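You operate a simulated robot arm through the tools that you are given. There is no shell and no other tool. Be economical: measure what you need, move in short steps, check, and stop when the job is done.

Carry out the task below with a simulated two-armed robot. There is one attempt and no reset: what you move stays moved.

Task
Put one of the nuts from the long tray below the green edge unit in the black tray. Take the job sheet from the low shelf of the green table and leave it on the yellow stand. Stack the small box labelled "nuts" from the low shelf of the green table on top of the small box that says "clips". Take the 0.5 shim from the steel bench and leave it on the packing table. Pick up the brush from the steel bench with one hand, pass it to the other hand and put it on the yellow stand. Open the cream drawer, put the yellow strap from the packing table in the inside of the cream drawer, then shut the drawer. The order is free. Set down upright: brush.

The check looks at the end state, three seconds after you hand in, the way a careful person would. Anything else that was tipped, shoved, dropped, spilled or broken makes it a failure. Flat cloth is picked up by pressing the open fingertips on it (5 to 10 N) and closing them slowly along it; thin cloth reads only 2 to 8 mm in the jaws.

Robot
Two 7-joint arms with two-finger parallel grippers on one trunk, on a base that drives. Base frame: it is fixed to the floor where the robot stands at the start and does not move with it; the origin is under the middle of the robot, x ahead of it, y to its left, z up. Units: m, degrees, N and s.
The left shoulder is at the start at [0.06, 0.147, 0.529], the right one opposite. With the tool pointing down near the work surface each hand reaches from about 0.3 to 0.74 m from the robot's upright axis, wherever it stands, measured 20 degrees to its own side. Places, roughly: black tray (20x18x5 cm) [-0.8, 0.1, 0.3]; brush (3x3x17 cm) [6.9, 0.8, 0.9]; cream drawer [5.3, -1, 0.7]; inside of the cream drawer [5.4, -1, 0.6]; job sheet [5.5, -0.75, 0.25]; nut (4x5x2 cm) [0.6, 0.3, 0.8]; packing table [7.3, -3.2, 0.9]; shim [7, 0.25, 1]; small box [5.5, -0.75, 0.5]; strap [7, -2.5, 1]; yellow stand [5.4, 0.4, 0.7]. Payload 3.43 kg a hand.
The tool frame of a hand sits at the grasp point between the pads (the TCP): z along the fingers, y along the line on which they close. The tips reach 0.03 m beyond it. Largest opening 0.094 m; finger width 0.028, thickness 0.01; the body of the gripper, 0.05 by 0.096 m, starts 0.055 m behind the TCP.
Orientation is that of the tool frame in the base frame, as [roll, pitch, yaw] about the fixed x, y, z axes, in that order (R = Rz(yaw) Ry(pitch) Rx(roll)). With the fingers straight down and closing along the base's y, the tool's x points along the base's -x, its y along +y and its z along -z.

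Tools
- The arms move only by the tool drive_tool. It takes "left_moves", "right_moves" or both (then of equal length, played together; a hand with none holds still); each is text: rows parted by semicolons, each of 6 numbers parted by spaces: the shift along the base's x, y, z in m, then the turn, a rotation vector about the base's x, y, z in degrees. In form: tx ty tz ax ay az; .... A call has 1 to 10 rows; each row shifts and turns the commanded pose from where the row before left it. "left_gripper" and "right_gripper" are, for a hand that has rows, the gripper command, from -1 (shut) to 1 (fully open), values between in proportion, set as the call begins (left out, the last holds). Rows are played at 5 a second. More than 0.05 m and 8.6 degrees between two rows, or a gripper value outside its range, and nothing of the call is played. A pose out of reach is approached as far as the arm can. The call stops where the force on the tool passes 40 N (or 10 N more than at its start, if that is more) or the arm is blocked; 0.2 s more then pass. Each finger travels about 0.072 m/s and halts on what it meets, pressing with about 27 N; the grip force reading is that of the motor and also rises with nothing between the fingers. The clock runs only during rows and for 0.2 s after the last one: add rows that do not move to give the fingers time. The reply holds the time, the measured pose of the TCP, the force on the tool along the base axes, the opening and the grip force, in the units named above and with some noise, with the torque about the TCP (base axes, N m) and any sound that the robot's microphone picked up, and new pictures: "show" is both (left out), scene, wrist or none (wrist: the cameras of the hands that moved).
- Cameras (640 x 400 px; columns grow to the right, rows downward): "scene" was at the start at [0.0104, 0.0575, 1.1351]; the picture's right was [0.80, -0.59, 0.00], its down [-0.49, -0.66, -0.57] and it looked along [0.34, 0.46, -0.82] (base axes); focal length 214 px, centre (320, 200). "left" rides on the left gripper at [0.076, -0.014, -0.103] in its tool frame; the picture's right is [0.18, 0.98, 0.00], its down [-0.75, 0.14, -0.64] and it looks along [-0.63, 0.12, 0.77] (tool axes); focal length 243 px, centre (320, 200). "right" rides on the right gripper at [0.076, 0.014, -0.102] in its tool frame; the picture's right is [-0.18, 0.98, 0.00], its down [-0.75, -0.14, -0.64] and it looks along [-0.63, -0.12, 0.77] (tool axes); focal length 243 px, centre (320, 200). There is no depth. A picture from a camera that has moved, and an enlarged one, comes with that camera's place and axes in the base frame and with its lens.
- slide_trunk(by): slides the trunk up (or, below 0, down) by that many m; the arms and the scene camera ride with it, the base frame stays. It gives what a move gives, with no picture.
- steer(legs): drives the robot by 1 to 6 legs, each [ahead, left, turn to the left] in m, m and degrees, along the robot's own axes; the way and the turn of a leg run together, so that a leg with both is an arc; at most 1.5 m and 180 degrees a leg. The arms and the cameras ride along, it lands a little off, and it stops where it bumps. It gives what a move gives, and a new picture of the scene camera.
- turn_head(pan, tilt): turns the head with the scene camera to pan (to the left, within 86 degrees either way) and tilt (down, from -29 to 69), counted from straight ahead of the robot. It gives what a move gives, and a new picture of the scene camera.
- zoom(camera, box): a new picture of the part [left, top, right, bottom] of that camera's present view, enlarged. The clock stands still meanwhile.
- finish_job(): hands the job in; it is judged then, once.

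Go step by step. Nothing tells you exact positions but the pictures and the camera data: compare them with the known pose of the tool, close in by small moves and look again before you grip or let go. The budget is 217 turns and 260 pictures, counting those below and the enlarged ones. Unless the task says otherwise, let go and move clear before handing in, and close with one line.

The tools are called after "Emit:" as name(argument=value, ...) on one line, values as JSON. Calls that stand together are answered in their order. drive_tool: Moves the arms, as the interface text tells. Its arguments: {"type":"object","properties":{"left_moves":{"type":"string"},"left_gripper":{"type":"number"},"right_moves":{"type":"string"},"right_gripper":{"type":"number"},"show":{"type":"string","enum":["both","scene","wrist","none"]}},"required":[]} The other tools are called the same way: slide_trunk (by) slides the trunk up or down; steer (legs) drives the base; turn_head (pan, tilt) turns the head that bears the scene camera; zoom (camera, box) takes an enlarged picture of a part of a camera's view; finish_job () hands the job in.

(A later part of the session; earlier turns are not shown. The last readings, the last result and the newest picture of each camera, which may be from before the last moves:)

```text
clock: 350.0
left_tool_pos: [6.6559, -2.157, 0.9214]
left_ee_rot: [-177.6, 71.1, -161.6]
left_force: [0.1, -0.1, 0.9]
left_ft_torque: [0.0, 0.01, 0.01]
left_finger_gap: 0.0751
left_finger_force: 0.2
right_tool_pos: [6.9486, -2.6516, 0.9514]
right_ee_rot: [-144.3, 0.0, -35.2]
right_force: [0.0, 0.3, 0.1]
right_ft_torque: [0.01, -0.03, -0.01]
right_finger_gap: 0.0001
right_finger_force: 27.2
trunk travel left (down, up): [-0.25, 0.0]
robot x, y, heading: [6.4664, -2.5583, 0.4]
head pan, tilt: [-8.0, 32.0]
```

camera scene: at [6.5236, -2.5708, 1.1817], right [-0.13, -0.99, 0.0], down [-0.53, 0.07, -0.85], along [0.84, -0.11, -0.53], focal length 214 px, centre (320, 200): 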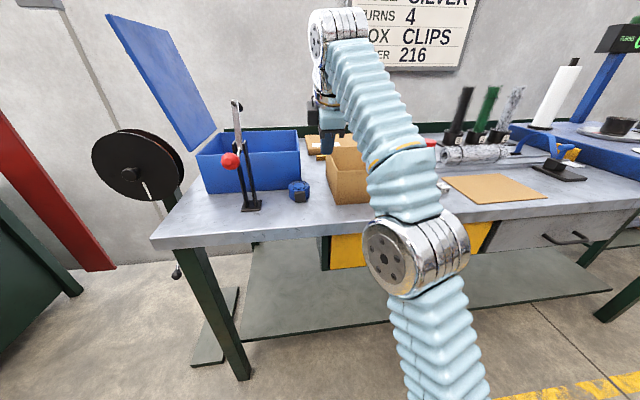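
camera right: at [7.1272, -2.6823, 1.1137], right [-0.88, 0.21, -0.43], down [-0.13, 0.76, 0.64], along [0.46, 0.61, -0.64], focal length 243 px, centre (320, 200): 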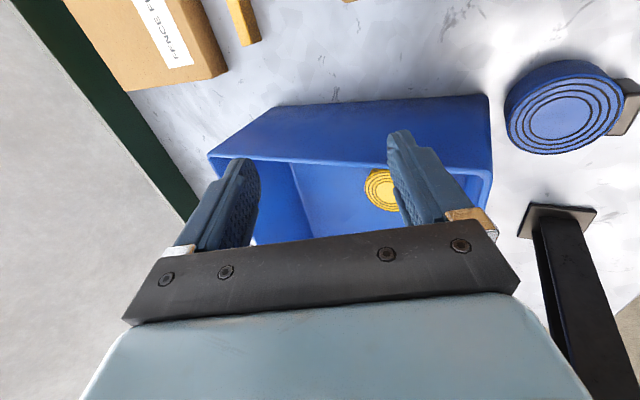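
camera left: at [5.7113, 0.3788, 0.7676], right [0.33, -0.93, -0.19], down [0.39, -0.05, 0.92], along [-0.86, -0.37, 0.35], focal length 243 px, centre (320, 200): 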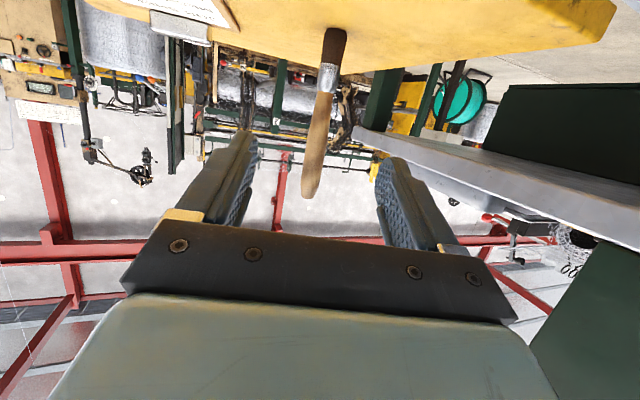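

Emit:
drive_tool(right_moves="-0.01 0 0 -4.97 3.36 0; -0.01 0 0 -4.97 3.36 0; -0.01 0 0 -4.97 3.36 0; -0.01 0 0 -4.97 3.36 0; -0.01 0 0 -4.97 3.36 0; 0 0 0 -4.97 3.36 0; 0 0 0 0 0 8.5; 0 0 0 0 0 8.5; 0 0 0 0 0 8.5; 0 0 0 0 0 8.5", show="none")

Emit:
drive_tool(right_moves="0 0 0 0 -7.5 0; 0 0 0 0 -7.5 0; 0 0 0 0 -7.5 0; 0 0 0.01 0 -7.5 0; 0 0 0.01 0 -7.5 0; 0 0 0.01 0 -7.5 0; 0 0 0.01 0 -7.5 0; 0 0 0.01 0 -7.5 0; 0 0 0 0 0 0", show="scene")

```text
clock: 352.2
left_tool_pos: [6.6545, -2.1577, 0.921]
left_ee_rot: [-177.7, 71.1, -161.6]
left_force: [0.0, -1.0, 0.6]
left_ft_torque: [-0.02, 0.0, 0.02]
left_finger_gap: 0.0752
left_finger_force: 0.1
right_tool_pos: [6.8986, -2.6523, 0.9512]
right_ee_rot: [179.7, -0.7, -1.0]
right_force: [-0.5, 0.3, -0.8]
right_ft_torque: [-0.02, 0.02, 0.0]
right_finger_gap: 0.0
right_finger_force: 27.1
trunk travel left (down, up): [-0.25, 0.0]
robot x, y, heading: [6.4666, -2.5596, 0.2]
head pan, tilt: [-8.0, 32.0]
```

```text
clock: 354.2
left_tool_pos: [6.6546, -2.1572, 0.9219]
left_ee_rot: [-177.8, 71.1, -161.5]
left_force: [0.2, -0.2, -0.4]
left_ft_torque: [0.03, 0.0, -0.03]
left_finger_gap: 0.0752
left_finger_force: 0.1
right_tool_pos: [6.8998, -2.6532, 1.0003]
right_ee_rot: [-178.3, -60.8, -2.2]
right_force: [-0.3, -0.4, -0.2]
right_ft_torque: [0.01, 0.0, -0.03]
right_finger_gap: 0.0
right_finger_force: 27.1
trunk travel left (down, up): [-0.25, 0.0]
robot x, y, heading: [6.4696, -2.5604, 0.3]
head pan, tilt: [-8.0, 32.0]
camera scene: at [6.5233, -2.5709, 1.1817], right [-0.13, -0.99, 0.0], down [-0.53, 0.07, -0.85], along [0.84, -0.11, -0.53], focal length 214 px, centre (320, 200)
```

scene: 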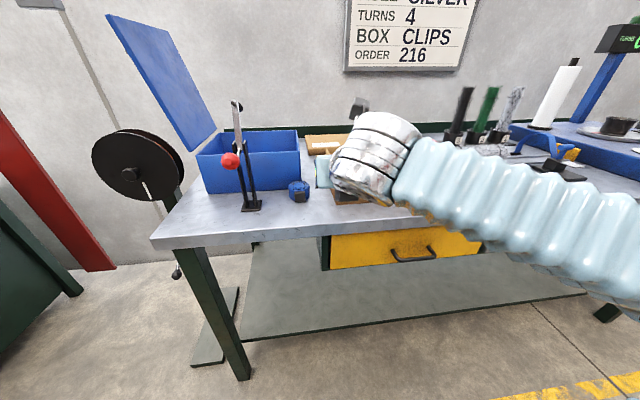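

The flip works. Now yaw +30° so the hand points left-forward (staying right of the lever), and approach the bin corner.

Emit:
drive_tool(right_moves="0 0 0.01 0 0 7.5; 0 0 0.01 0 0 7.5; 0 0 0.01 0 0 7.5; 0.02 0.01 0.005 0 0 7.5; 0.04 0.025 0 0 0 0; 0.04 0.025 0 0 0 0; 0.03 0.015 0 0 0 0; 0 0 0 0 0 0")

```text
clock: 356.0
left_tool_pos: [6.6557, -2.1562, 0.9204]
left_ee_rot: [-177.8, 71.1, -161.6]
left_force: [-0.1, -0.5, 0.8]
left_ft_torque: [-0.01, 0.01, 0.02]
left_finger_gap: 0.0752
left_finger_force: 0.1
right_tool_pos: [7.0273, -2.5769, 1.0351]
right_ee_rot: [-178.4, -60.7, 27.9]
right_force: [0.4, 0.1, -0.4]
right_ft_torque: [-0.01, 0.03, -0.03]
right_finger_gap: 0.0002
right_finger_force: 27.0
trunk travel left (down, up): [-0.25, 0.0]
robot x, y, heading: [6.4665, -2.5612, 0.4]
head pan, tilt: [-8.0, 32.0]
camera scene: at [6.5235, -2.5708, 1.1817], right [-0.13, -0.99, 0.0], down [-0.53, 0.07, -0.85], along [0.84, -0.11, -0.53], focal length 214 px, centre (320, 200)
camera right: at [6.9899, -2.6174, 1.1509], right [0.4, -0.9, -0.17], down [-0.88, -0.33, -0.34], along [0.25, 0.29, -0.92], focal length 243 px, centre (320, 200)
```

scene: 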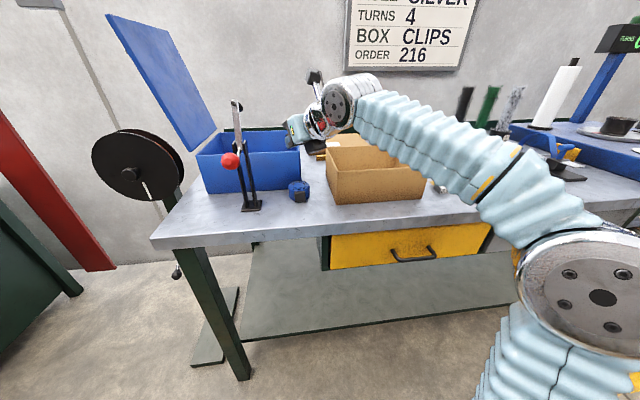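
right: 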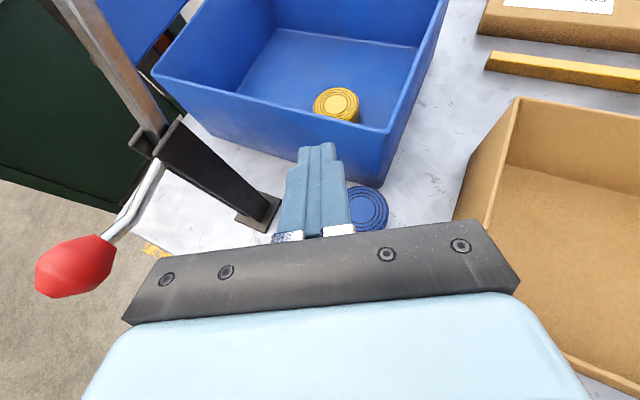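

Clear view: coil top centre ≈ (7.179, −2.51). I'll creep the base 2.5 cm forward, open the fingers, then advance over the rim.

Emit:
steer(legs=[[0.025, 0, 0]])

Emit:
drive_tool(right_moves="0.03 0.012 0 0 0 0; 0.03 0.014 0 0 0 0; 0.03 0.014 0 0 0 0; 0.03 0.014 0 0 0 0; 0 0 0 0 0 0", right_gripper=0.75, show="wrist")

```text
clock: 356.8
left_tool_pos: [6.6803, -2.1579, 0.9228]
left_ee_rot: [-177.7, 71.2, -161.3]
left_force: [-0.1, 0.4, -0.4]
left_ft_torque: [-0.03, 0.02, -0.03]
left_finger_gap: 0.0751
left_finger_force: 0.1
right_tool_pos: [7.054, -2.5769, 1.0354]
right_ee_rot: [-178.4, -60.7, 27.7]
right_force: [-0.5, 0.5, 0.3]
right_ft_torque: [0.02, 0.01, 0.03]
right_finger_gap: 0.0002
right_finger_force: 27.1
trunk travel left (down, up): [-0.25, 0.0]
robot x, y, heading: [6.4928, -2.5555, 0.4]
head pan, tilt: [-8.0, 32.0]
camera scene: at [6.5484, -2.5707, 1.1817], right [-0.13, -0.99, 0.0], down [-0.53, 0.07, -0.85], along [0.84, -0.11, -0.53], focal length 214 px, centre (320, 200)
```

scene: 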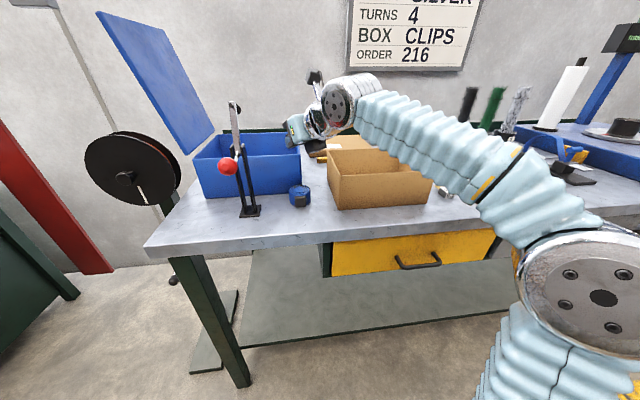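

```text
clock: 358.0
left_tool_pos: [6.6818, -2.1576, 0.9217]
left_ee_rot: [-177.7, 71.2, -161.5]
left_force: [0.4, -0.2, 0.1]
left_ft_torque: [0.01, 0.06, 0.04]
left_finger_gap: 0.0751
left_finger_force: 0.0
right_tool_pos: [7.1753, -2.5263, 1.0309]
right_ee_rot: [-178.2, -60.5, 27.5]
right_force: [0.6, -0.5, -0.4]
right_ft_torque: [0.0, -0.01, 0.02]
right_finger_gap: 0.0821
right_finger_force: 0.0
trunk travel left (down, up): [-0.25, 0.0]
robot x, y, heading: [6.4898, -2.5596, 0.1]
head pan, tilt: [-8.0, 32.0]
camera right: at [7.1365, -2.5664, 1.1481], right [0.4, -0.9, -0.18], down [-0.88, -0.32, -0.34], along [0.25, 0.29, -0.92], focal length 243 px, centre (320, 200)
```

right: 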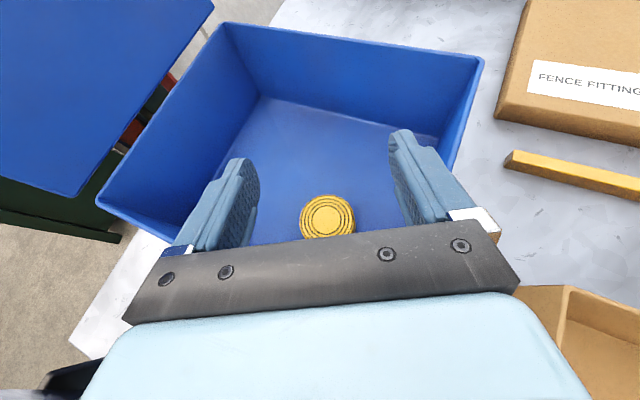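

Coil at (7.186, −2.507). Steepen the hand to 30° lean while lowering to 0.96.

Emit:
drive_tool(right_moves="0 0.004 -0.015 -3.46 6.65 0; 0 0.004 -0.02 -3.46 6.65 0; 0.002 0.004 -0.02 -3.46 6.65 0; 0 0.002 -0.02 -3.46 6.65 0; 0 0 0 0 0 0")

```text
clock: 359.0
left_tool_pos: [6.6778, -2.1573, 0.9219]
left_ee_rot: [-177.5, 71.3, -161.2]
left_force: [-0.9, 0.7, -0.6]
left_ft_torque: [0.03, -0.02, -0.02]
left_finger_gap: 0.075
left_finger_force: 0.1
right_tool_pos: [7.1089, -2.5406, 1.0014]
right_ee_rot: [-177.9, -40.1, 27.8]
right_force: [-17.2, -5.5, 17.7]
right_ft_torque: [0.57, 0.38, 0.98]
right_finger_gap: 0.0843
right_finger_force: 1.9
right hand out of reach, approached as far as the arm can: row 1, 2, 3, 4
trunk travel left (down, up): [-0.25, 0.0]
robot x, y, heading: [6.4907, -2.5593, 0.3]
head pan, tilt: [-8.0, 32.0]
stopped in row 4 (right hand): the force on the tool passed its limit at 73 N (the readings are from after the stop); the commanded pose is now the measured one
camera scene: at [6.5452, -2.5712, 1.1817], right [-0.13, -0.99, 0.0], down [-0.52, 0.07, -0.85], along [0.84, -0.11, -0.53], focal length 214 px, centre (320, 200)
camera right: at [7.1104, -2.5606, 1.127], right [0.35, -0.92, -0.15], down [-0.93, -0.36, 0.01], along [-0.06, 0.13, -0.99], focal length 243 px, centre (320, 200)
```

scene: 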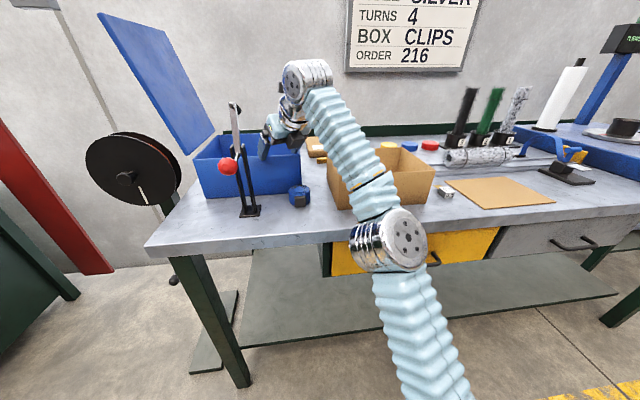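
right: 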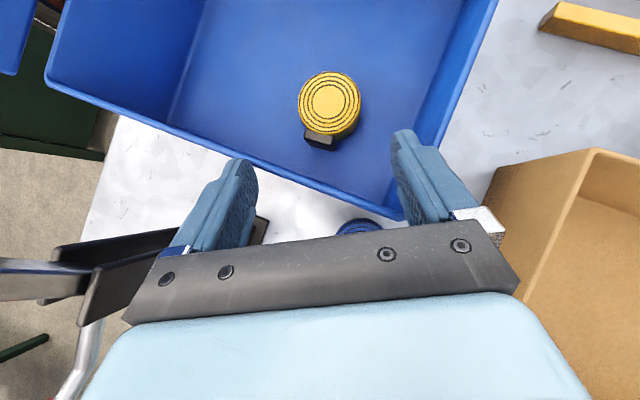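

The arm ran out of reach mid-rotation and the fingers touched the rim. I'll lift off immediately, then retry with azimuth 45° and a closer base.

Emit:
drive_tool(right_moves="0 0 0.015 0 0 0; 0 0 0.015 2.5 -5 0; -0.02 -0.01 0.01 2.5 -5 0; -0.02 -0.01 0.005 2.5 -5 0; -0.02 -0.01 0 1.5 -3 0; 0 0 0 0 0 0", show="wrist")

```text
clock: 360.4
left_tool_pos: [6.681, -2.1563, 0.922]
left_ee_rot: [-177.7, 71.1, -161.4]
left_force: [-0.6, -0.2, 0.4]
left_ft_torque: [-0.03, 0.02, -0.01]
left_finger_gap: 0.0753
left_finger_force: 0.0
right_tool_pos: [7.0525, -2.5702, 1.026]
right_ee_rot: [-178.5, -59.8, 28.1]
right_force: [-0.4, 0.1, 0.6]
right_ft_torque: [0.0, -0.03, 0.0]
right_finger_gap: 0.0825
right_finger_force: 0.1
right hand out of reach, approached as far as the arm can: row 1
trunk travel left (down, up): [-0.25, 0.0]
robot x, y, heading: [6.4928, -2.5574, 0.6]
head pan, tilt: [-8.0, 32.0]
camera right: at [7.0151, -2.6096, 1.1432], right [0.4, -0.9, -0.17], down [-0.88, -0.33, -0.33], along [0.24, 0.28, -0.93], focal length 243 px, centre (320, 200)
```

right: 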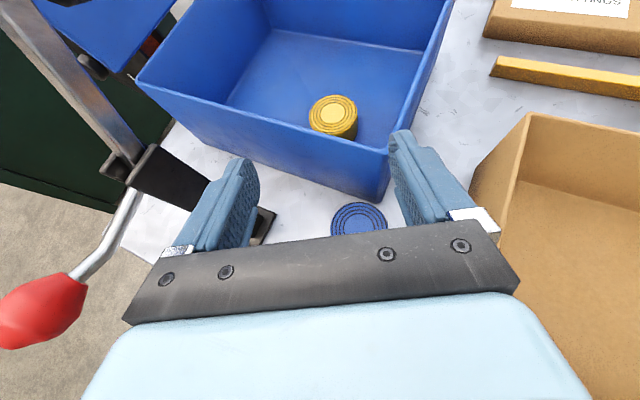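

Nothing in the bin has moved. Move the base to about (6.53, −2.60) and yaw +17°, with the hand over the bin corner.

Emit:
steer(legs=[[0.04, -0.045, 0]])

Emit:
drive_tool(right_moves="0 0.01 0.003 0 0 6; 0 0.015 0 0 0 6; 0.02 0.02 0 0 0 5; 0.025 0.025 0 0 0 0; 0.02 0.015 0 0 0 0; 0 0 0 0 0 0", show="wrist")

```text
clock: 361.4
left_tool_pos: [6.7222, -2.2008, 0.9209]
left_ee_rot: [-177.7, 71.1, -161.4]
left_force: [0.0, -0.6, 0.2]
left_ft_torque: [-0.01, -0.03, -0.02]
left_finger_gap: 0.0754
left_finger_force: 0.1
right_tool_pos: [7.0936, -2.6157, 1.0259]
right_ee_rot: [-178.6, -59.8, 28.1]
right_force: [-0.6, 0.3, 0.6]
right_ft_torque: [-0.01, -0.02, -0.01]
right_finger_gap: 0.0823
right_finger_force: 0.0
trunk travel left (down, up): [-0.25, 0.0]
robot x, y, heading: [6.5335, -2.6041, 0.4]
head pan, tilt: [-8.0, 32.0]
camera scene: at [6.5889, -2.6159, 1.1817], right [-0.13, -0.99, 0.0], down [-0.53, 0.07, -0.85], along [0.84, -0.11, -0.53], focal length 214 px, centre (320, 200)
```

scene: 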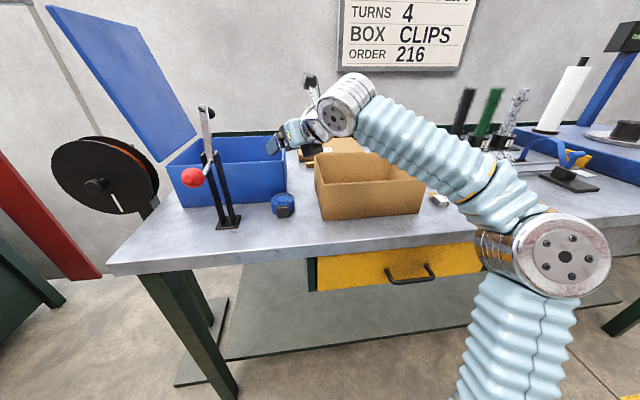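

```text
clock: 362.8
left_tool_pos: [6.7214, -2.2021, 0.9209]
left_ee_rot: [-177.6, 71.1, -161.5]
left_force: [-0.6, 0.0, -0.4]
left_ft_torque: [0.02, 0.02, 0.0]
left_finger_gap: 0.0753
left_finger_force: 0.1
right_tool_pos: [7.1369, -2.5456, 1.0304]
right_ee_rot: [-178.5, -59.8, 45.0]
right_force: [0.5, 0.1, 0.2]
right_ft_torque: [-0.02, 0.03, 0.0]
right_finger_gap: 0.0822
right_finger_force: 0.1
right hand out of reach, approached as far as the arm can: row 5
trunk travel left (down, up): [-0.25, 0.0]
robot x, y, heading: [6.5316, -2.6042, 0.4]
head pan, tilt: [-8.0, 32.0]
camera right: at [7.114, -2.595, 1.1463], right [0.65, -0.74, -0.17], down [-0.75, -0.57, -0.33], along [0.14, 0.34, -0.93], focal length 243 px, centre (320, 200)
```

right: 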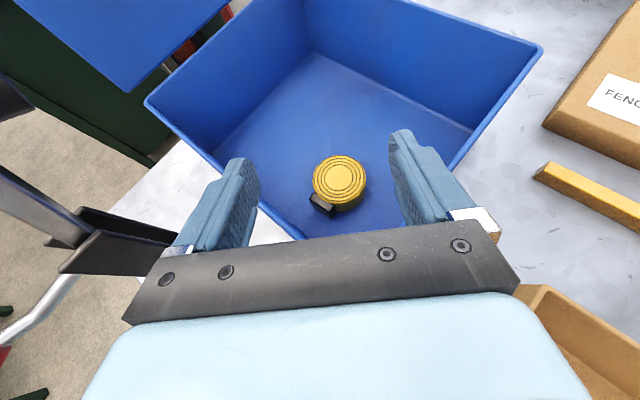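

Creep the base 3.5 cm forward so the hand is fully over the coil.

Emit:
steer(legs=[[0.035, 0.025, 0]])

Emit:
drive_tool(right_moves="0 0 -0.012 -2.5 2.5 0; 0 0 -0.015 -3.5 3.5 0; 0 0 0 0 0 0", show="wrist")

```text
clock: 363.7
left_tool_pos: [6.7564, -2.1767, 0.921]
left_ee_rot: [-177.6, 71.2, -161.5]
left_force: [0.0, 0.3, -0.2]
left_ft_torque: [0.02, 0.0, -0.03]
left_finger_gap: 0.0753
left_finger_force: 0.1
right_tool_pos: [7.1728, -2.5207, 1.0298]
right_ee_rot: [-178.5, -59.8, 45.0]
right_force: [-0.4, -1.2, -0.3]
right_ft_torque: [0.01, 0.03, 0.0]
right_finger_gap: 0.0821
right_finger_force: 0.0
trunk travel left (down, up): [-0.25, 0.0]
robot x, y, heading: [6.5697, -2.5781, 0.5]
head pan, tilt: [-8.0, 32.0]
camera scene: at [6.624, -2.5909, 1.1817], right [-0.13, -0.99, 0.0], down [-0.53, 0.07, -0.85], along [0.84, -0.11, -0.53], focal length 214 px, centre (320, 200)
```

scene: 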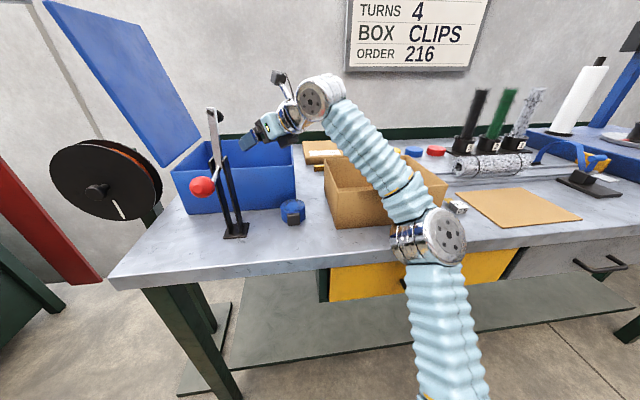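

```text
clock: 364.7
left_tool_pos: [6.7804, -2.2172, 0.9154]
left_ee_rot: [-176.1, 70.8, -164.1]
left_force: [0.2, -0.6, -0.9]
left_ft_torque: [-0.01, 0.0, 0.07]
left_finger_gap: 0.0752
left_finger_force: 0.1
right_tool_pos: [7.1394, -2.5819, 1.0342]
right_ee_rot: [176.4, -56.6, 47.3]
right_force: [0.0, -0.6, -0.2]
right_ft_torque: [0.02, -0.01, -0.01]
right_finger_gap: 0.0823
right_finger_force: 0.2
right hand out of reach, approached as far as the arm can: row 2
trunk travel left (down, up): [-0.25, 0.0]
robot x, y, heading: [6.5601, -2.6106, -3.7]
head pan, tilt: [-8.0, 32.0]
stopped in row 3 (right hand): the arm was blocked; the commanded pose is now the measured one
camera right: at [7.1132, -2.6209, 1.1547], right [0.62, -0.78, -0.12], down [-0.77, -0.57, -0.28], along [0.15, 0.27, -0.95], focal length 243 px, centre (320, 200)
```

right: 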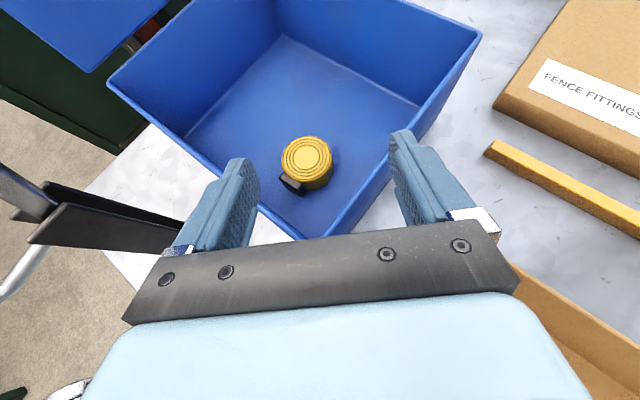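

The elbow hit the table edge in this flipped posture. I'll back off, un-flip the hand to its natural orientation (camera on the robot side, better reach), and retry from further back.

Emit:
steer(legs=[[-0.25, -0.02, 3.5]])

Emit:
drive_tool(right_moves="-0.03 -0.01 -0.015 -5.56 5.56 0; -0.03 -0.01 -0.015 -5.56 5.56 0; -0.03 -0.01 -0.015 -5.56 5.56 0; -0.03 -0.01 -0.015 -5.56 5.56 0; -0.02 -0.01 -0.01 -5.56 5.56 0; 0 0 0 -5.56 5.56 0; 0 0 0 -5.56 5.56 0; 0 0 0 0 0 -8.5; 0 0 0 0 0 -8.5; 0 0 0 0 0 -8.5", right_gripper=0.75, show="none")

Emit:
drive_tool(right_moves="0 0 0 0 0 -8.5; 0 0 0 0 0 -8.5; 0 0 0 0 0 -8.5; 0 0 0 0 0 -8.5; 0 0 0 0 0 -8.5; 0 0 0 0 0 -8.5; 0 0 0 0 0 -8.5; 0 0 0 0 0 -8.5; 0 0 0 0 0 -8.5; 0 0 0 0 0 -8.5", show="none")

```text
clock: 365.7
left_tool_pos: [6.7455, -2.2201, 0.9148]
left_ee_rot: [-178.7, 70.1, -165.4]
left_force: [0.3, 0.5, 0.4]
left_ft_torque: [-0.04, 0.03, 0.01]
left_finger_gap: 0.0752
left_finger_force: 0.1
right_tool_pos: [7.1288, -2.5839, 1.0076]
right_ee_rot: [179.9, -56.4, 45.4]
right_force: [0.0, 0.7, 0.4]
right_ft_torque: [-0.01, -0.01, -0.03]
right_finger_gap: 0.082
right_finger_force: 0.1
trunk travel left (down, up): [-0.25, 0.0]
robot x, y, heading: [6.5165, -2.6122, -2.4]
head pan, tilt: [-8.0, 32.0]
stopped in leg 1: the force on the tool passed its limit at 74 N (the readings are from after the stop); the commanded pose is now the measured one
camera scene: at [6.5733, -2.6257, 1.1805], right [-0.18, -0.98, 0.0], down [-0.52, 0.1, -0.85], along [0.83, -0.15, -0.53], focal length 214 px, centre (320, 200)
```

scene: 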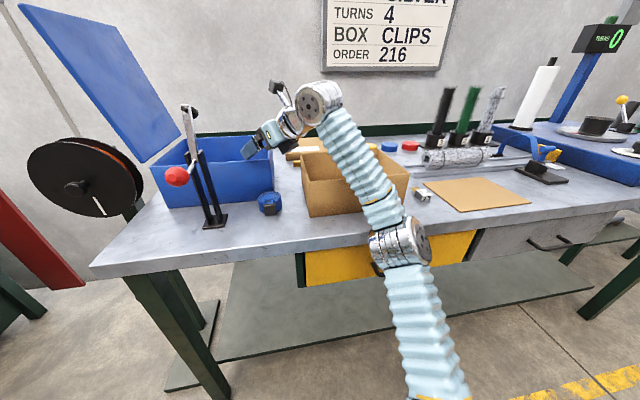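

```text
clock: 367.9
left_tool_pos: [6.7465, -2.2185, 0.9147]
left_ee_rot: [-178.9, 69.9, -165.3]
left_force: [-0.1, -0.2, 1.1]
left_ft_torque: [0.03, -0.01, -0.01]
left_finger_gap: 0.0755
left_finger_force: 0.1
right_tool_pos: [6.9753, -2.6315, 0.9227]
right_ee_rot: [-179.8, -1.2, 19.7]
right_force: [-0.6, -0.2, 0.2]
right_ft_torque: [-0.03, 0.01, -0.02]
right_finger_gap: 0.0822
right_finger_force: 0.1
right hand out of reach, approached as far as the arm can: row 7
trunk travel left (down, up): [-0.25, 0.0]
robot x, y, heading: [6.5149, -2.6086, -2.5]
head pan, tilt: [-8.0, 32.0]
```

```text
clock: 370.1
left_tool_pos: [6.7459, -2.2181, 0.914]
left_ee_rot: [-178.8, 70.0, -165.3]
left_force: [0.3, 0.0, 0.4]
left_ft_torque: [0.0, 0.03, 0.01]
left_finger_gap: 0.0752
left_finger_force: 0.1
right_tool_pos: [6.9749, -2.6315, 0.9243]
right_ee_rot: [-179.6, -1.1, -65.3]
right_force: [0.3, -0.4, -0.3]
right_ft_torque: [0.0, 0.02, -0.01]
right_finger_gap: 0.0822
right_finger_force: 0.1
trunk travel left (down, up): [-0.25, 0.0]
robot x, y, heading: [6.5217, -2.6102, -2.4]
head pan, tilt: [-8.0, 32.0]
```

The hand caught the bin rim while backing. Let me check the state of the table.

Emit:
zoom(camera="scene", box=[80, 60, 480, 310])

```text
1.60 times, centred on (280, 185) of scene
camera zoom: at [6.5747, -2.6255, 1.1817], right [-0.18, -0.98, 0.0], down [-0.52, 0.1, -0.85], along [0.83, -0.15, -0.53], focal length 343 px, centre (384, 224)
```

zoom: 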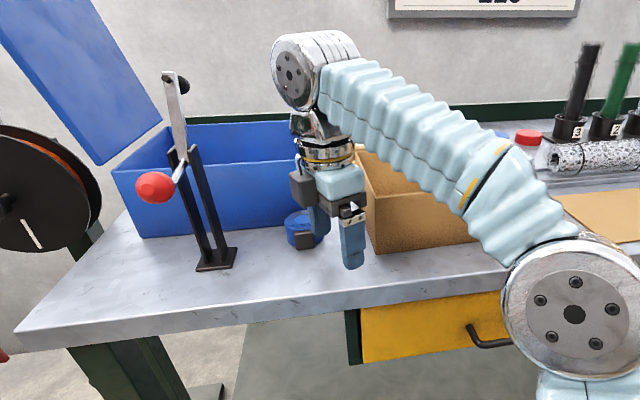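

Everything is in place. Move the hand back, finish the un-flip rotation (to yaw ≈−160).

Emit:
drive_tool(right_moves="-0.04 0 0.01 0 0 0; -0.03 0 0.01 0 0 0; 0 0 0 0 0 -8.5; 0 0 0 0 0 -8.5; 0 0 0 0 0 -8.5; 0 0 0 0 0 -8.5; 0 0 0 0 0 -8.5; 0 0 0 0 0 -8.5; 0 0 0 0 0 -8.5; 0 0 0 0 0 -8.5", show="none")

Emit:
steer(legs=[[-0.06, 0.1, 2.5]])

```text
clock: 372.3
left_tool_pos: [6.7476, -2.219, 0.9159]
left_ee_rot: [-178.8, 70.0, -165.2]
left_force: [-0.3, -0.1, 0.2]
left_ft_torque: [0.02, 0.0, 0.01]
left_finger_gap: 0.0751
left_finger_force: 0.0
right_tool_pos: [6.9049, -2.6307, 0.9434]
right_ee_rot: [-179.7, -1.3, -133.5]
right_force: [-0.7, -0.3, -1.2]
right_ft_torque: [0.02, 0.01, 0.0]
right_finger_gap: 0.0822
right_finger_force: 0.0
trunk travel left (down, up): [-0.25, 0.0]
robot x, y, heading: [6.5194, -2.6092, -2.6]
head pan, tilt: [-8.0, 32.0]
```

```text
clock: 373.5
left_tool_pos: [6.6719, -2.1076, 0.9148]
left_ee_rot: [-178.9, 70.0, -162.7]
left_force: [-0.2, -0.4, 0.1]
left_ft_torque: [0.01, 0.0, 0.0]
left_finger_gap: 0.0753
left_finger_force: 0.1
right_tool_pos: [6.8492, -2.5116, 0.9424]
right_ee_rot: [-179.7, -1.3, -130.7]
right_force: [0.3, -0.7, 0.1]
right_ft_torque: [0.01, 0.04, 0.0]
right_finger_gap: 0.0824
right_finger_force: 0.0
trunk travel left (down, up): [-0.25, 0.0]
robot x, y, heading: [6.4601, -2.5063, -0.2]
head pan, tilt: [-8.0, 32.0]
camera scene: at [6.5185, -2.5206, 1.1817], right [-0.14, -0.99, 0.0], down [-0.52, 0.07, -0.85], along [0.84, -0.12, -0.53], focal length 214 px, centre (320, 200)
```

scene: 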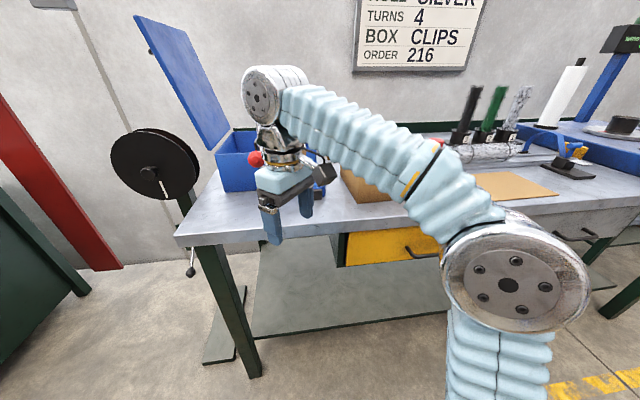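

I must be sparing with pictures now. Set the right hand to azimuth 20°, lean 60°, raised, without pictures; then nudge the base.

Emit:
drive_tool(right_moves="0 -0.01 0 0 0 -7.3; 0 -0.01 0 0 0 -7.3; 0 -0.01 0 0 0 -7.3; 0 -0.01 0 0 0 -7.3; 0 -0.01 0.01 2.57 -7.05 0; 0 -0.01 0.01 2.57 -7.05 0; 0 -0.01 0.01 2.57 -7.05 0; 0 -0.01 0.01 2.57 -7.05 0; 0 0 0.02 2.57 -7.05 0; 0 0 0.02 2.57 -7.05 0", show="none")

Emit:
drive_tool(right_moves="0.02 0 0.01 2.57 -7.05 0; 0.02 0 0.01 2.57 -7.05 0; 0.02 0 0 0 0 0; 0 0 0 0 0 0", show="none")

```text
clock: 375.7
left_tool_pos: [6.673, -2.1067, 0.9145]
left_ee_rot: [-178.8, 70.1, -162.8]
left_force: [0.3, 0.0, -0.2]
left_ft_torque: [0.01, 0.01, 0.0]
left_finger_gap: 0.0752
left_finger_force: 0.0
right_tool_pos: [6.8505, -2.5893, 1.0212]
right_ee_rot: [-179.7, 43.9, -159.9]
right_force: [0.6, 0.3, -1.0]
right_ft_torque: [-0.02, -0.02, 0.0]
right_finger_gap: 0.0824
right_finger_force: 0.1
trunk travel left (down, up): [-0.25, 0.0]
robot x, y, heading: [6.4632, -2.5078, -0.0]
head pan, tilt: [-8.0, 32.0]
```

```text
clock: 376.7
left_tool_pos: [6.6735, -2.1058, 0.9144]
left_ee_rot: [-178.8, 70.1, -162.8]
left_force: [-0.1, -0.3, 0.3]
left_ft_torque: [0.02, 0.03, 0.0]
left_finger_gap: 0.0753
left_finger_force: 0.1
right_tool_pos: [6.91, -2.5907, 1.0405]
right_ee_rot: [-179.6, 58.9, -159.8]
right_force: [0.1, 0.4, -0.2]
right_ft_torque: [0.01, 0.05, -0.02]
right_finger_gap: 0.0824
right_finger_force: 0.0
trunk travel left (down, up): [-0.25, 0.0]
robot x, y, heading: [6.4627, -2.5049, 0.2]
head pan, tilt: [-8.0, 32.0]
```

Emit:
steer(legs=[[0.04, 0.012, 0]])

Emit:
drive_tool(right_moves="0.045 0.012 0 0 0 0; 0.045 0.012 0 0 0 0; 0.045 0.012 0 0 0 0; 0.045 0.012 0 0 0 0; 0.035 0.01 0 0 0 0; 0 0 0 0 0 0", show="none")

```text
clock: 377.6
left_tool_pos: [6.7127, -2.0953, 0.916]
left_ee_rot: [-178.8, 70.0, -162.8]
left_force: [0.9, -0.2, 0.3]
left_ft_torque: [0.01, 0.01, -0.01]
left_finger_gap: 0.0751
left_finger_force: 0.0
right_tool_pos: [6.949, -2.5787, 1.0432]
right_ee_rot: [-179.6, 58.9, -159.7]
right_force: [-0.5, 0.7, 0.5]
right_ft_torque: [0.0, -0.02, -0.01]
right_finger_gap: 0.0824
right_finger_force: 0.1
trunk travel left (down, up): [-0.25, 0.0]
robot x, y, heading: [6.4981, -2.4949, -0.2]
head pan, tilt: [-8.0, 32.0]
camera scene: at [6.5585, -2.5084, 1.1817], right [-0.14, -0.99, 0.0], down [-0.52, 0.07, -0.85], along [0.84, -0.12, -0.53], focal length 214 px, centre (320, 200)
```

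scene: 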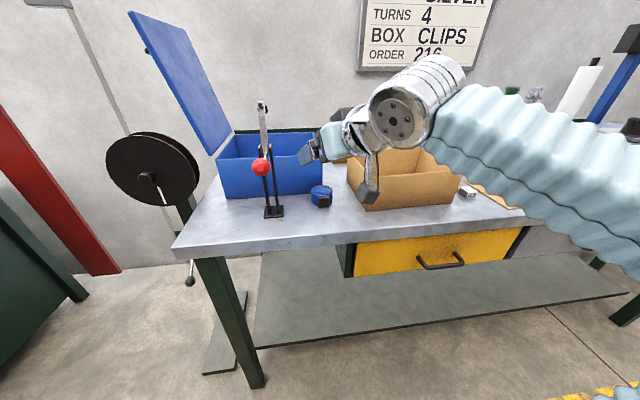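

```text
clock: 379.0
left_tool_pos: [6.7139, -2.0947, 0.9156]
left_ee_rot: [-178.7, 70.0, -162.7]
left_force: [0.4, 0.4, 0.3]
left_ft_torque: [0.01, 0.01, 0.01]
left_finger_gap: 0.0753
left_finger_force: 0.0
right_tool_pos: [7.1658, -2.5201, 1.0414]
right_ee_rot: [-179.6, 58.7, -159.8]
right_force: [0.4, -0.5, 0.3]
right_ft_torque: [0.01, -0.05, -0.01]
right_finger_gap: 0.0823
right_finger_force: 0.0
trunk travel left (down, up): [-0.25, 0.0]
robot x, y, heading: [6.5019, -2.5002, -0.0]
head pan, tilt: [-8.0, 32.0]
```

Reached above the coil. Now steepen to 30° while descending.

Emit:
drive_tool(right_moves="0.006 0.003 -0.025 -2.48 6.76 0; 0.005 0.003 -0.034 -2.48 6.76 0; 0 0.002 -0.032 -2.48 6.76 0; 0 0 -0.022 -2.48 6.76 0; 0 0 0 0 0 0", show="wrist")

```text
clock: 379.9
left_tool_pos: [6.7121, -2.0948, 0.9152]
left_ee_rot: [-178.7, 70.0, -162.6]
left_force: [0.7, 0.0, -0.1]
left_ft_torque: [0.03, -0.01, 0.01]
left_finger_gap: 0.0753
left_finger_force: 0.0
right_tool_pos: [7.1701, -2.5133, 0.9505]
right_ee_rot: [179.8, 36.4, -160.7]
right_force: [7.9, 5.0, 15.6]
right_ft_torque: [-0.02, 1.16, -0.27]
right_finger_gap: 0.0821
right_finger_force: 0.2
right hand out of reach, approached as far as the arm can: row 4
trunk travel left (down, up): [-0.25, 0.0]
robot x, y, heading: [6.5057, -2.4949, -0.1]
head pan, tilt: [-8.0, 32.0]
stopped in row 4 (right hand): the force on the tool passed its limit at 109 N (the readings are from after the stop); the commanded pose is now the measured one
camera right: at [7.0489, -2.5421, 0.9875], right [-0.19, 0.98, 0.11], down [0.26, -0.06, 0.96], along [0.95, 0.21, -0.24], focal length 243 px, centre (320, 200)
```

right: 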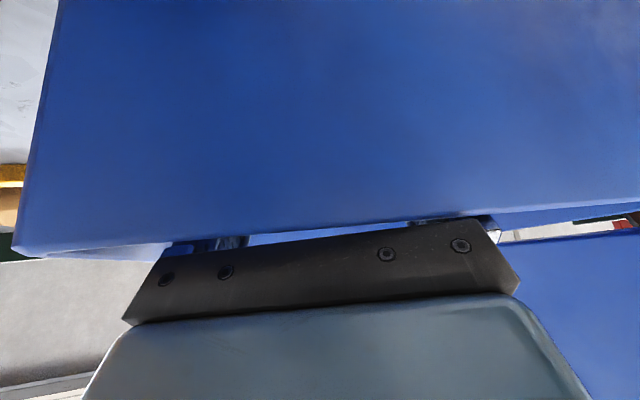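

The gripper's palm rests on the rim at this lean, so a steeper approach is needed. Lift back out along the same path and retract (no pictures).

Emit:
drive_tool(right_moves="0 0 0.012 0 0 0; 0 0 0.02 1.2 -3.4 0; 0 -0.002 0.03 2.48 -6.76 0; 0 -0.003 0.027 2.48 -6.76 0; -0.005 -0.002 0.003 2 -5.2 0; -0.04 -0.012 0 0 0 0; -0.04 -0.012 0 0 0 0; -0.03 -0.01 0 0 0 0; 0 0 0 0 0 0", show="none")

```text
clock: 381.9
left_tool_pos: [6.7126, -2.0952, 0.9139]
left_ee_rot: [-178.8, 70.0, -162.6]
left_force: [-0.3, 0.3, 0.5]
left_ft_torque: [-0.02, 0.01, 0.01]
left_finger_gap: 0.0749
left_finger_force: 0.1
right_tool_pos: [7.1158, -2.5371, 1.1163]
right_ee_rot: [179.2, 59.5, -161.2]
right_force: [0.9, 1.0, -0.2]
right_ft_torque: [-0.02, -0.01, 0.0]
right_finger_gap: 0.0823
right_finger_force: 0.1
right hand out of reach, approached as far as the arm can: row 1, 3, 4, 5, 6, 7, 8
trunk travel left (down, up): [-0.25, 0.0]
robot x, y, heading: [6.501, -2.4945, -0.0]
head pan, tilt: [-8.0, 32.0]
```

Emit:
drive_tool(right_moves="-0.03 -0.01 -0.02 0 0 0; -0.03 -0.01 -0.02 0 0 0; -0.04 -0.01 -0.02 0 0 0; 0 0 0 0 0 0", show="none")

Emit:
steer(legs=[[0.09, 0, 0]])

```text
clock: 382.9
left_tool_pos: [6.7134, -2.0951, 0.9157]
left_ee_rot: [-178.8, 70.0, -162.6]
left_force: [0.1, 0.8, 0.0]
left_ft_torque: [-0.04, 0.03, 0.0]
left_finger_gap: 0.0751
left_finger_force: 0.1
right_tool_pos: [7.0784, -2.5511, 1.1468]
right_ee_rot: [179.1, 59.5, -161.2]
right_force: [0.2, 0.4, -0.3]
right_ft_torque: [-0.02, -0.01, -0.02]
right_finger_gap: 0.0825
right_finger_force: 0.0
right hand out of reach, approached as far as the arm can: row 1, 2, 3
trunk travel left (down, up): [-0.25, 0.0]
robot x, y, heading: [6.502, -2.4951, 0.2]
head pan, tilt: [-8.0, 32.0]
```

```text
clock: 384.0
left_tool_pos: [6.8038, -2.0957, 0.9146]
left_ee_rot: [-178.8, 69.9, -162.7]
left_force: [0.3, 0.3, -1.0]
left_ft_torque: [-0.02, 0.01, -0.03]
left_finger_gap: 0.0754
left_finger_force: 0.1
right_tool_pos: [7.1681, -2.5515, 1.1457]
right_ee_rot: [179.2, 59.5, -161.1]
right_force: [-0.1, -0.7, -0.1]
right_ft_torque: [-0.01, 0.03, 0.01]
right_finger_gap: 0.0826
right_finger_force: 0.1
trunk travel left (down, up): [-0.25, 0.0]
robot x, y, heading: [6.5939, -2.4921, -0.2]
head pan, tilt: [-8.0, 32.0]
camera scene: at [6.6487, -2.5083, 1.1817], right [-0.14, -0.99, 0.0], down [-0.52, 0.07, -0.85], along [0.84, -0.12, -0.53], focal length 214 px, centre (320, 200)
```

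scene: 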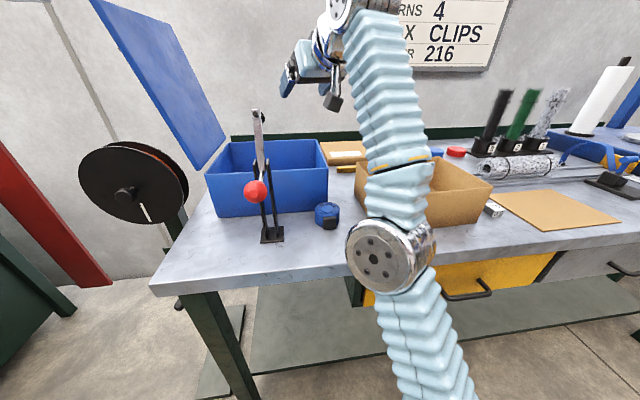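

The hand is above the bin but stretched. Descend while steepening to an 18° lean, shifting left 4 cm, in small reachable steps.

Emit:
drive_tool(right_moves="0 0.008 -0.046 -2.24 6.53 0; 0.002 0.013 -0.045 -2.24 6.53 0; 0.002 0.013 -0.035 -2.24 6.53 0; 0.003 0.004 -0.03 -2.24 6.53 0; 0.003 0.002 -0.025 -2.24 6.53 0; 0 0 0 0 0 0", show="wrist")

```text
clock: 385.4
left_tool_pos: [6.8039, -2.0949, 0.9149]
left_ee_rot: [-178.8, 70.0, -162.7]
left_force: [-0.5, -0.7, 0.2]
left_ft_torque: [-0.02, 0.02, 0.01]
left_finger_gap: 0.0752
left_finger_force: 0.1
right_tool_pos: [7.1801, -2.5106, 0.9725]
right_ee_rot: [179.3, 24.9, -161.1]
right_force: [0.0, 0.2, 0.2]
right_ft_torque: [0.01, -0.01, 0.02]
right_finger_gap: 0.0825
right_finger_force: 0.0
right hand out of reach, approached as far as the arm can: row 1, 2, 4, 5
trunk travel left (down, up): [-0.25, 0.0]
robot x, y, heading: [6.5929, -2.4959, 0.2]
head pan, tilt: [-8.0, 32.0]
camera right: at [7.0688, -2.5351, 1.0323], right [-0.16, 0.98, 0.09], down [0.44, -0.01, 0.9], along [0.88, 0.19, -0.43], focal length 243 px, centre (320, 200)
```

right: 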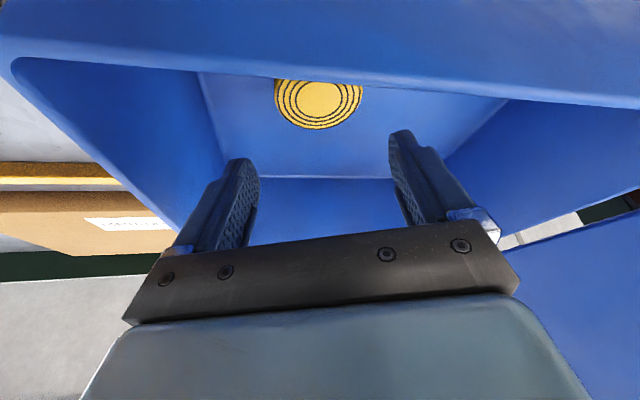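

In the bin with the coil between the fingers laterally. Continue down.

Emit:
drive_tool(right_moves="-0.002 0.001 -0.022 -2.24 6.53 0; -0.002 0 -0.02 0 0 0; 0 0 -0.012 0 0 0; 0 0 0 0 0 0", show="none")

```text
clock: 386.4
left_tool_pos: [6.8026, -2.0943, 0.9146]
left_ee_rot: [-178.9, 70.0, -162.7]
left_force: [0.1, 0.4, 0.8]
left_ft_torque: [-0.02, 0.01, 0.0]
left_finger_gap: 0.075
left_finger_force: 0.0
right_tool_pos: [7.1719, -2.511, 0.9162]
right_ee_rot: [179.0, 18.8, -161.5]
right_force: [10.8, 3.6, 8.8]
right_ft_torque: [0.04, 1.25, -0.5]
right_finger_gap: 0.0826
right_finger_force: 0.0
right hand out of reach, approached as far as the arm can: row 1
trunk travel left (down, up): [-0.25, 0.0]
robot x, y, heading: [6.5945, -2.4956, 0.0]
head pan, tilt: [-8.0, 32.0]
stopped in row 4 (right hand): the force on the tool passed its limit at 42 N (the readings are from after the stop); the commanded pose is now the measured one
```

Touching the wall lightly, tips ≈0.883 which is beside the coil. Ease 4 mm forward and close.

Emit:
drive_tool(right_moves="0.005 0.001 0.001 0 0 0; 0 0 0 0 0 0", show="none")

Emit:
drive_tool(right_moves="0 0 0 0 0 0; 0 0 0 0 0 0; 0 0 0 0 0 0; 0 0 0 0 0 0; 0 0 0 0 0 0", right_gripper=-1, show="none")

```text
clock: 387.1
left_tool_pos: [6.8037, -2.0954, 0.9139]
left_ee_rot: [-178.8, 70.1, -162.7]
left_force: [0.1, 0.2, 0.4]
left_ft_torque: [-0.04, 0.0, -0.01]
left_finger_gap: 0.0752
left_finger_force: 0.2
right_tool_pos: [7.1766, -2.511, 0.9163]
right_ee_rot: [179.2, 18.6, -161.4]
right_force: [0.6, 0.2, -0.3]
right_ft_torque: [0.02, 0.01, 0.01]
right_finger_gap: 0.0823
right_finger_force: 0.1
trunk travel left (down, up): [-0.25, 0.0]
robot x, y, heading: [6.5938, -2.4958, 0.0]
head pan, tilt: [-8.0, 32.0]
```

```text
clock: 388.2
left_tool_pos: [6.8028, -2.0943, 0.9144]
left_ee_rot: [-178.7, 70.0, -162.7]
left_force: [-0.4, 0.4, 0.4]
left_ft_torque: [0.02, -0.04, 0.01]
left_finger_gap: 0.0753
left_finger_force: 0.2
right_tool_pos: [7.1763, -2.5108, 0.9172]
right_ee_rot: [179.2, 18.5, -161.3]
right_force: [0.9, 0.7, 0.1]
right_ft_torque: [-0.03, 0.0, 0.0]
right_finger_gap: 0.0585
right_finger_force: 27.3
trunk travel left (down, up): [-0.25, 0.0]
robot x, y, heading: [6.595, -2.4968, 0.1]
head pan, tilt: [-8.0, 32.0]
```

Strap coil gripped (58.5 mm). Lift out, increasing the lean as it rises.

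Emit:
drive_tool(right_moves="0 0 0.015 0 0 0; 0.002 0 0.025 2.24 -6.53 0; 0 0 0.028 2.24 -6.53 0; 0 0 0.03 2.24 -6.53 0; 0 0 0.035 2.24 -6.53 0; 0 0 0.035 2.24 -6.53 0; 0 0 0 0 0 0", show="wrist")

```text
clock: 389.9
left_tool_pos: [6.8035, -2.0957, 0.9159]
left_ee_rot: [-178.9, 69.9, -162.6]
left_force: [-0.6, -0.1, -0.3]
left_ft_torque: [-0.05, -0.01, 0.02]
left_finger_gap: 0.0753
left_finger_force: 0.0
right_tool_pos: [7.1798, -2.5086, 1.0853]
right_ee_rot: [178.9, 53.2, -161.6]
right_force: [-1.1, 0.0, -1.4]
right_ft_torque: [0.0, 0.05, 0.01]
right_finger_gap: 0.0585
right_finger_force: 27.0
trunk travel left (down, up): [-0.25, 0.0]
robot x, y, heading: [6.5902, -2.4929, 0.0]
head pan, tilt: [-8.0, 32.0]
camera right: at [7.0532, -2.5396, 1.0865], right [-0.22, 0.96, 0.16], down [-0.01, -0.17, 0.99], along [0.98, 0.22, 0.04], focal length 243 px, centre (320, 200)
```

right: 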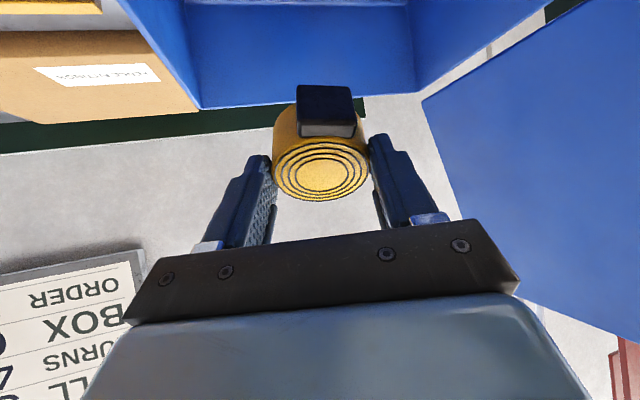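

The yellow strap is held. Retract it to the right of the lever first (no pictures).

Emit:
drive_tool(right_moves="0 -0.035 0.003 0 0 0; 0 -0.035 0.003 0 0 0; -0.03 -0.03 0 0 0 0; -0.04 -0.01 0 0 0 0; -0.04 -0.01 0 0 0 0; -0.04 0 0 0 0 0; -0.04 0 0 0 0 0; 0 0 0 0 0 0", show="none")

```text
clock: 391.6
left_tool_pos: [6.8029, -2.095, 0.9164]
left_ee_rot: [-178.8, 70.0, -162.8]
left_force: [-0.7, -0.4, -0.4]
left_ft_torque: [0.0, 0.01, -0.01]
left_finger_gap: 0.0752
left_finger_force: 0.1
right_tool_pos: [6.9879, -2.6304, 1.0907]
right_ee_rot: [178.8, 53.1, -161.7]
right_force: [-0.3, -0.1, -1.7]
right_ft_torque: [0.01, 0.03, 0.02]
right_finger_gap: 0.0581
right_finger_force: 27.7
trunk travel left (down, up): [-0.25, 0.0]
robot x, y, heading: [6.5933, -2.4935, 0.2]
head pan, tilt: [-8.0, 32.0]
```

Drive back and sidestep left along the known corridor.

Emit:
steer(legs=[[-0.42, 0, 0], [0, 1.45, 0], [0, 1.45, 0], [0, 0.4, 0]])

```text
clock: 409.9
left_tool_pos: [6.4484, 1.2008, 0.9153]
left_ee_rot: [-178.9, 69.9, -164.3]
left_force: [0.4, -0.3, 0.4]
left_ft_torque: [0.02, 0.0, 0.04]
left_finger_gap: 0.0753
left_finger_force: 0.1
right_tool_pos: [6.6198, 0.6607, 1.0907]
right_ee_rot: [178.8, 53.1, -163.2]
right_force: [-0.5, 1.5, -1.9]
right_ft_torque: [0.0, 0.04, -0.01]
right_finger_gap: 0.0582
right_finger_force: 27.0
trunk travel left (down, up): [-0.25, 0.0]
robot x, y, heading: [6.2285, 0.8062, -1.4]
head pan, tilt: [-8.0, 32.0]
camera scene: at [6.2839, 0.7915, 1.1817], right [-0.17, -0.99, 0.0], down [-0.52, 0.09, -0.85], along [0.84, -0.14, -0.53], focal length 214 px, centre (320, 200)
```

scene: 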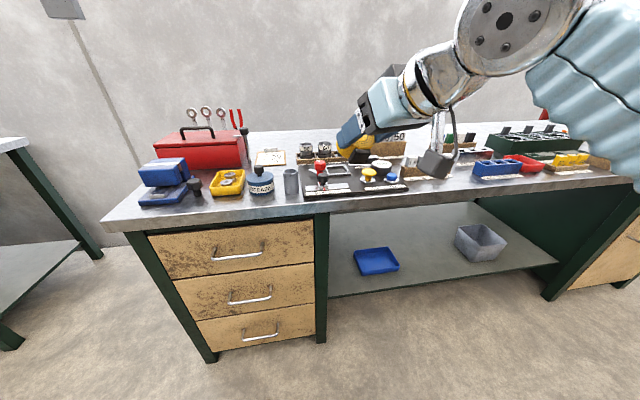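

Continue around the stand back to the front of the green table.

Emit:
steer(legs=[[0, 0.38, 1.4], [-0.58, 0.03, 0], [-0.86, -0.1, 0], [0, -0.95, 0], [-0.03, -1.0, 0]])

```text
clock: 428.8
left_tool_pos: [4.9757, -0.4567, 0.9147]
left_ee_rot: [-178.9, 70.0, -163.3]
left_force: [-0.2, 0.6, 0.1]
left_ft_torque: [-0.02, -0.01, -0.03]
left_finger_gap: 0.0748
left_finger_force: 0.0
right_tool_pos: [5.1539, -0.9954, 1.0914]
right_ee_rot: [178.8, 53.2, -162.3]
right_force: [0.1, -0.1, -0.9]
right_ft_torque: [-0.01, 0.01, -0.02]
right_finger_gap: 0.0583
right_finger_force: 26.7
trunk travel left (down, up): [-0.25, 0.0]
robot x, y, heading: [4.7595, -0.8508, -0.7]
head pan, tilt: [-8.0, 32.0]
camera scene: at [4.8163, -0.8687, 1.1817], right [-0.15, -0.99, 0.0], down [-0.52, 0.08, -0.85], along [0.84, -0.13, -0.53], focal length 214 px, centre (320, 200)
```

scene: 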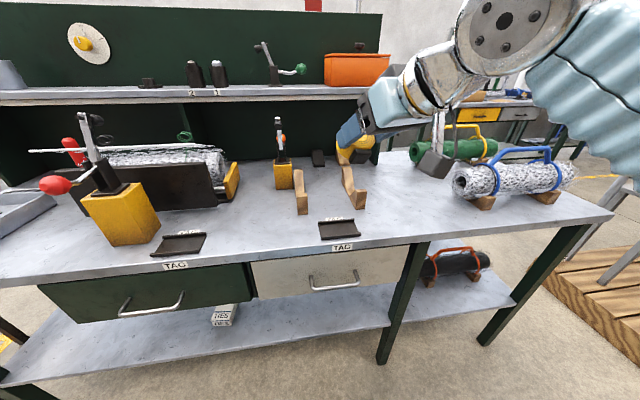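

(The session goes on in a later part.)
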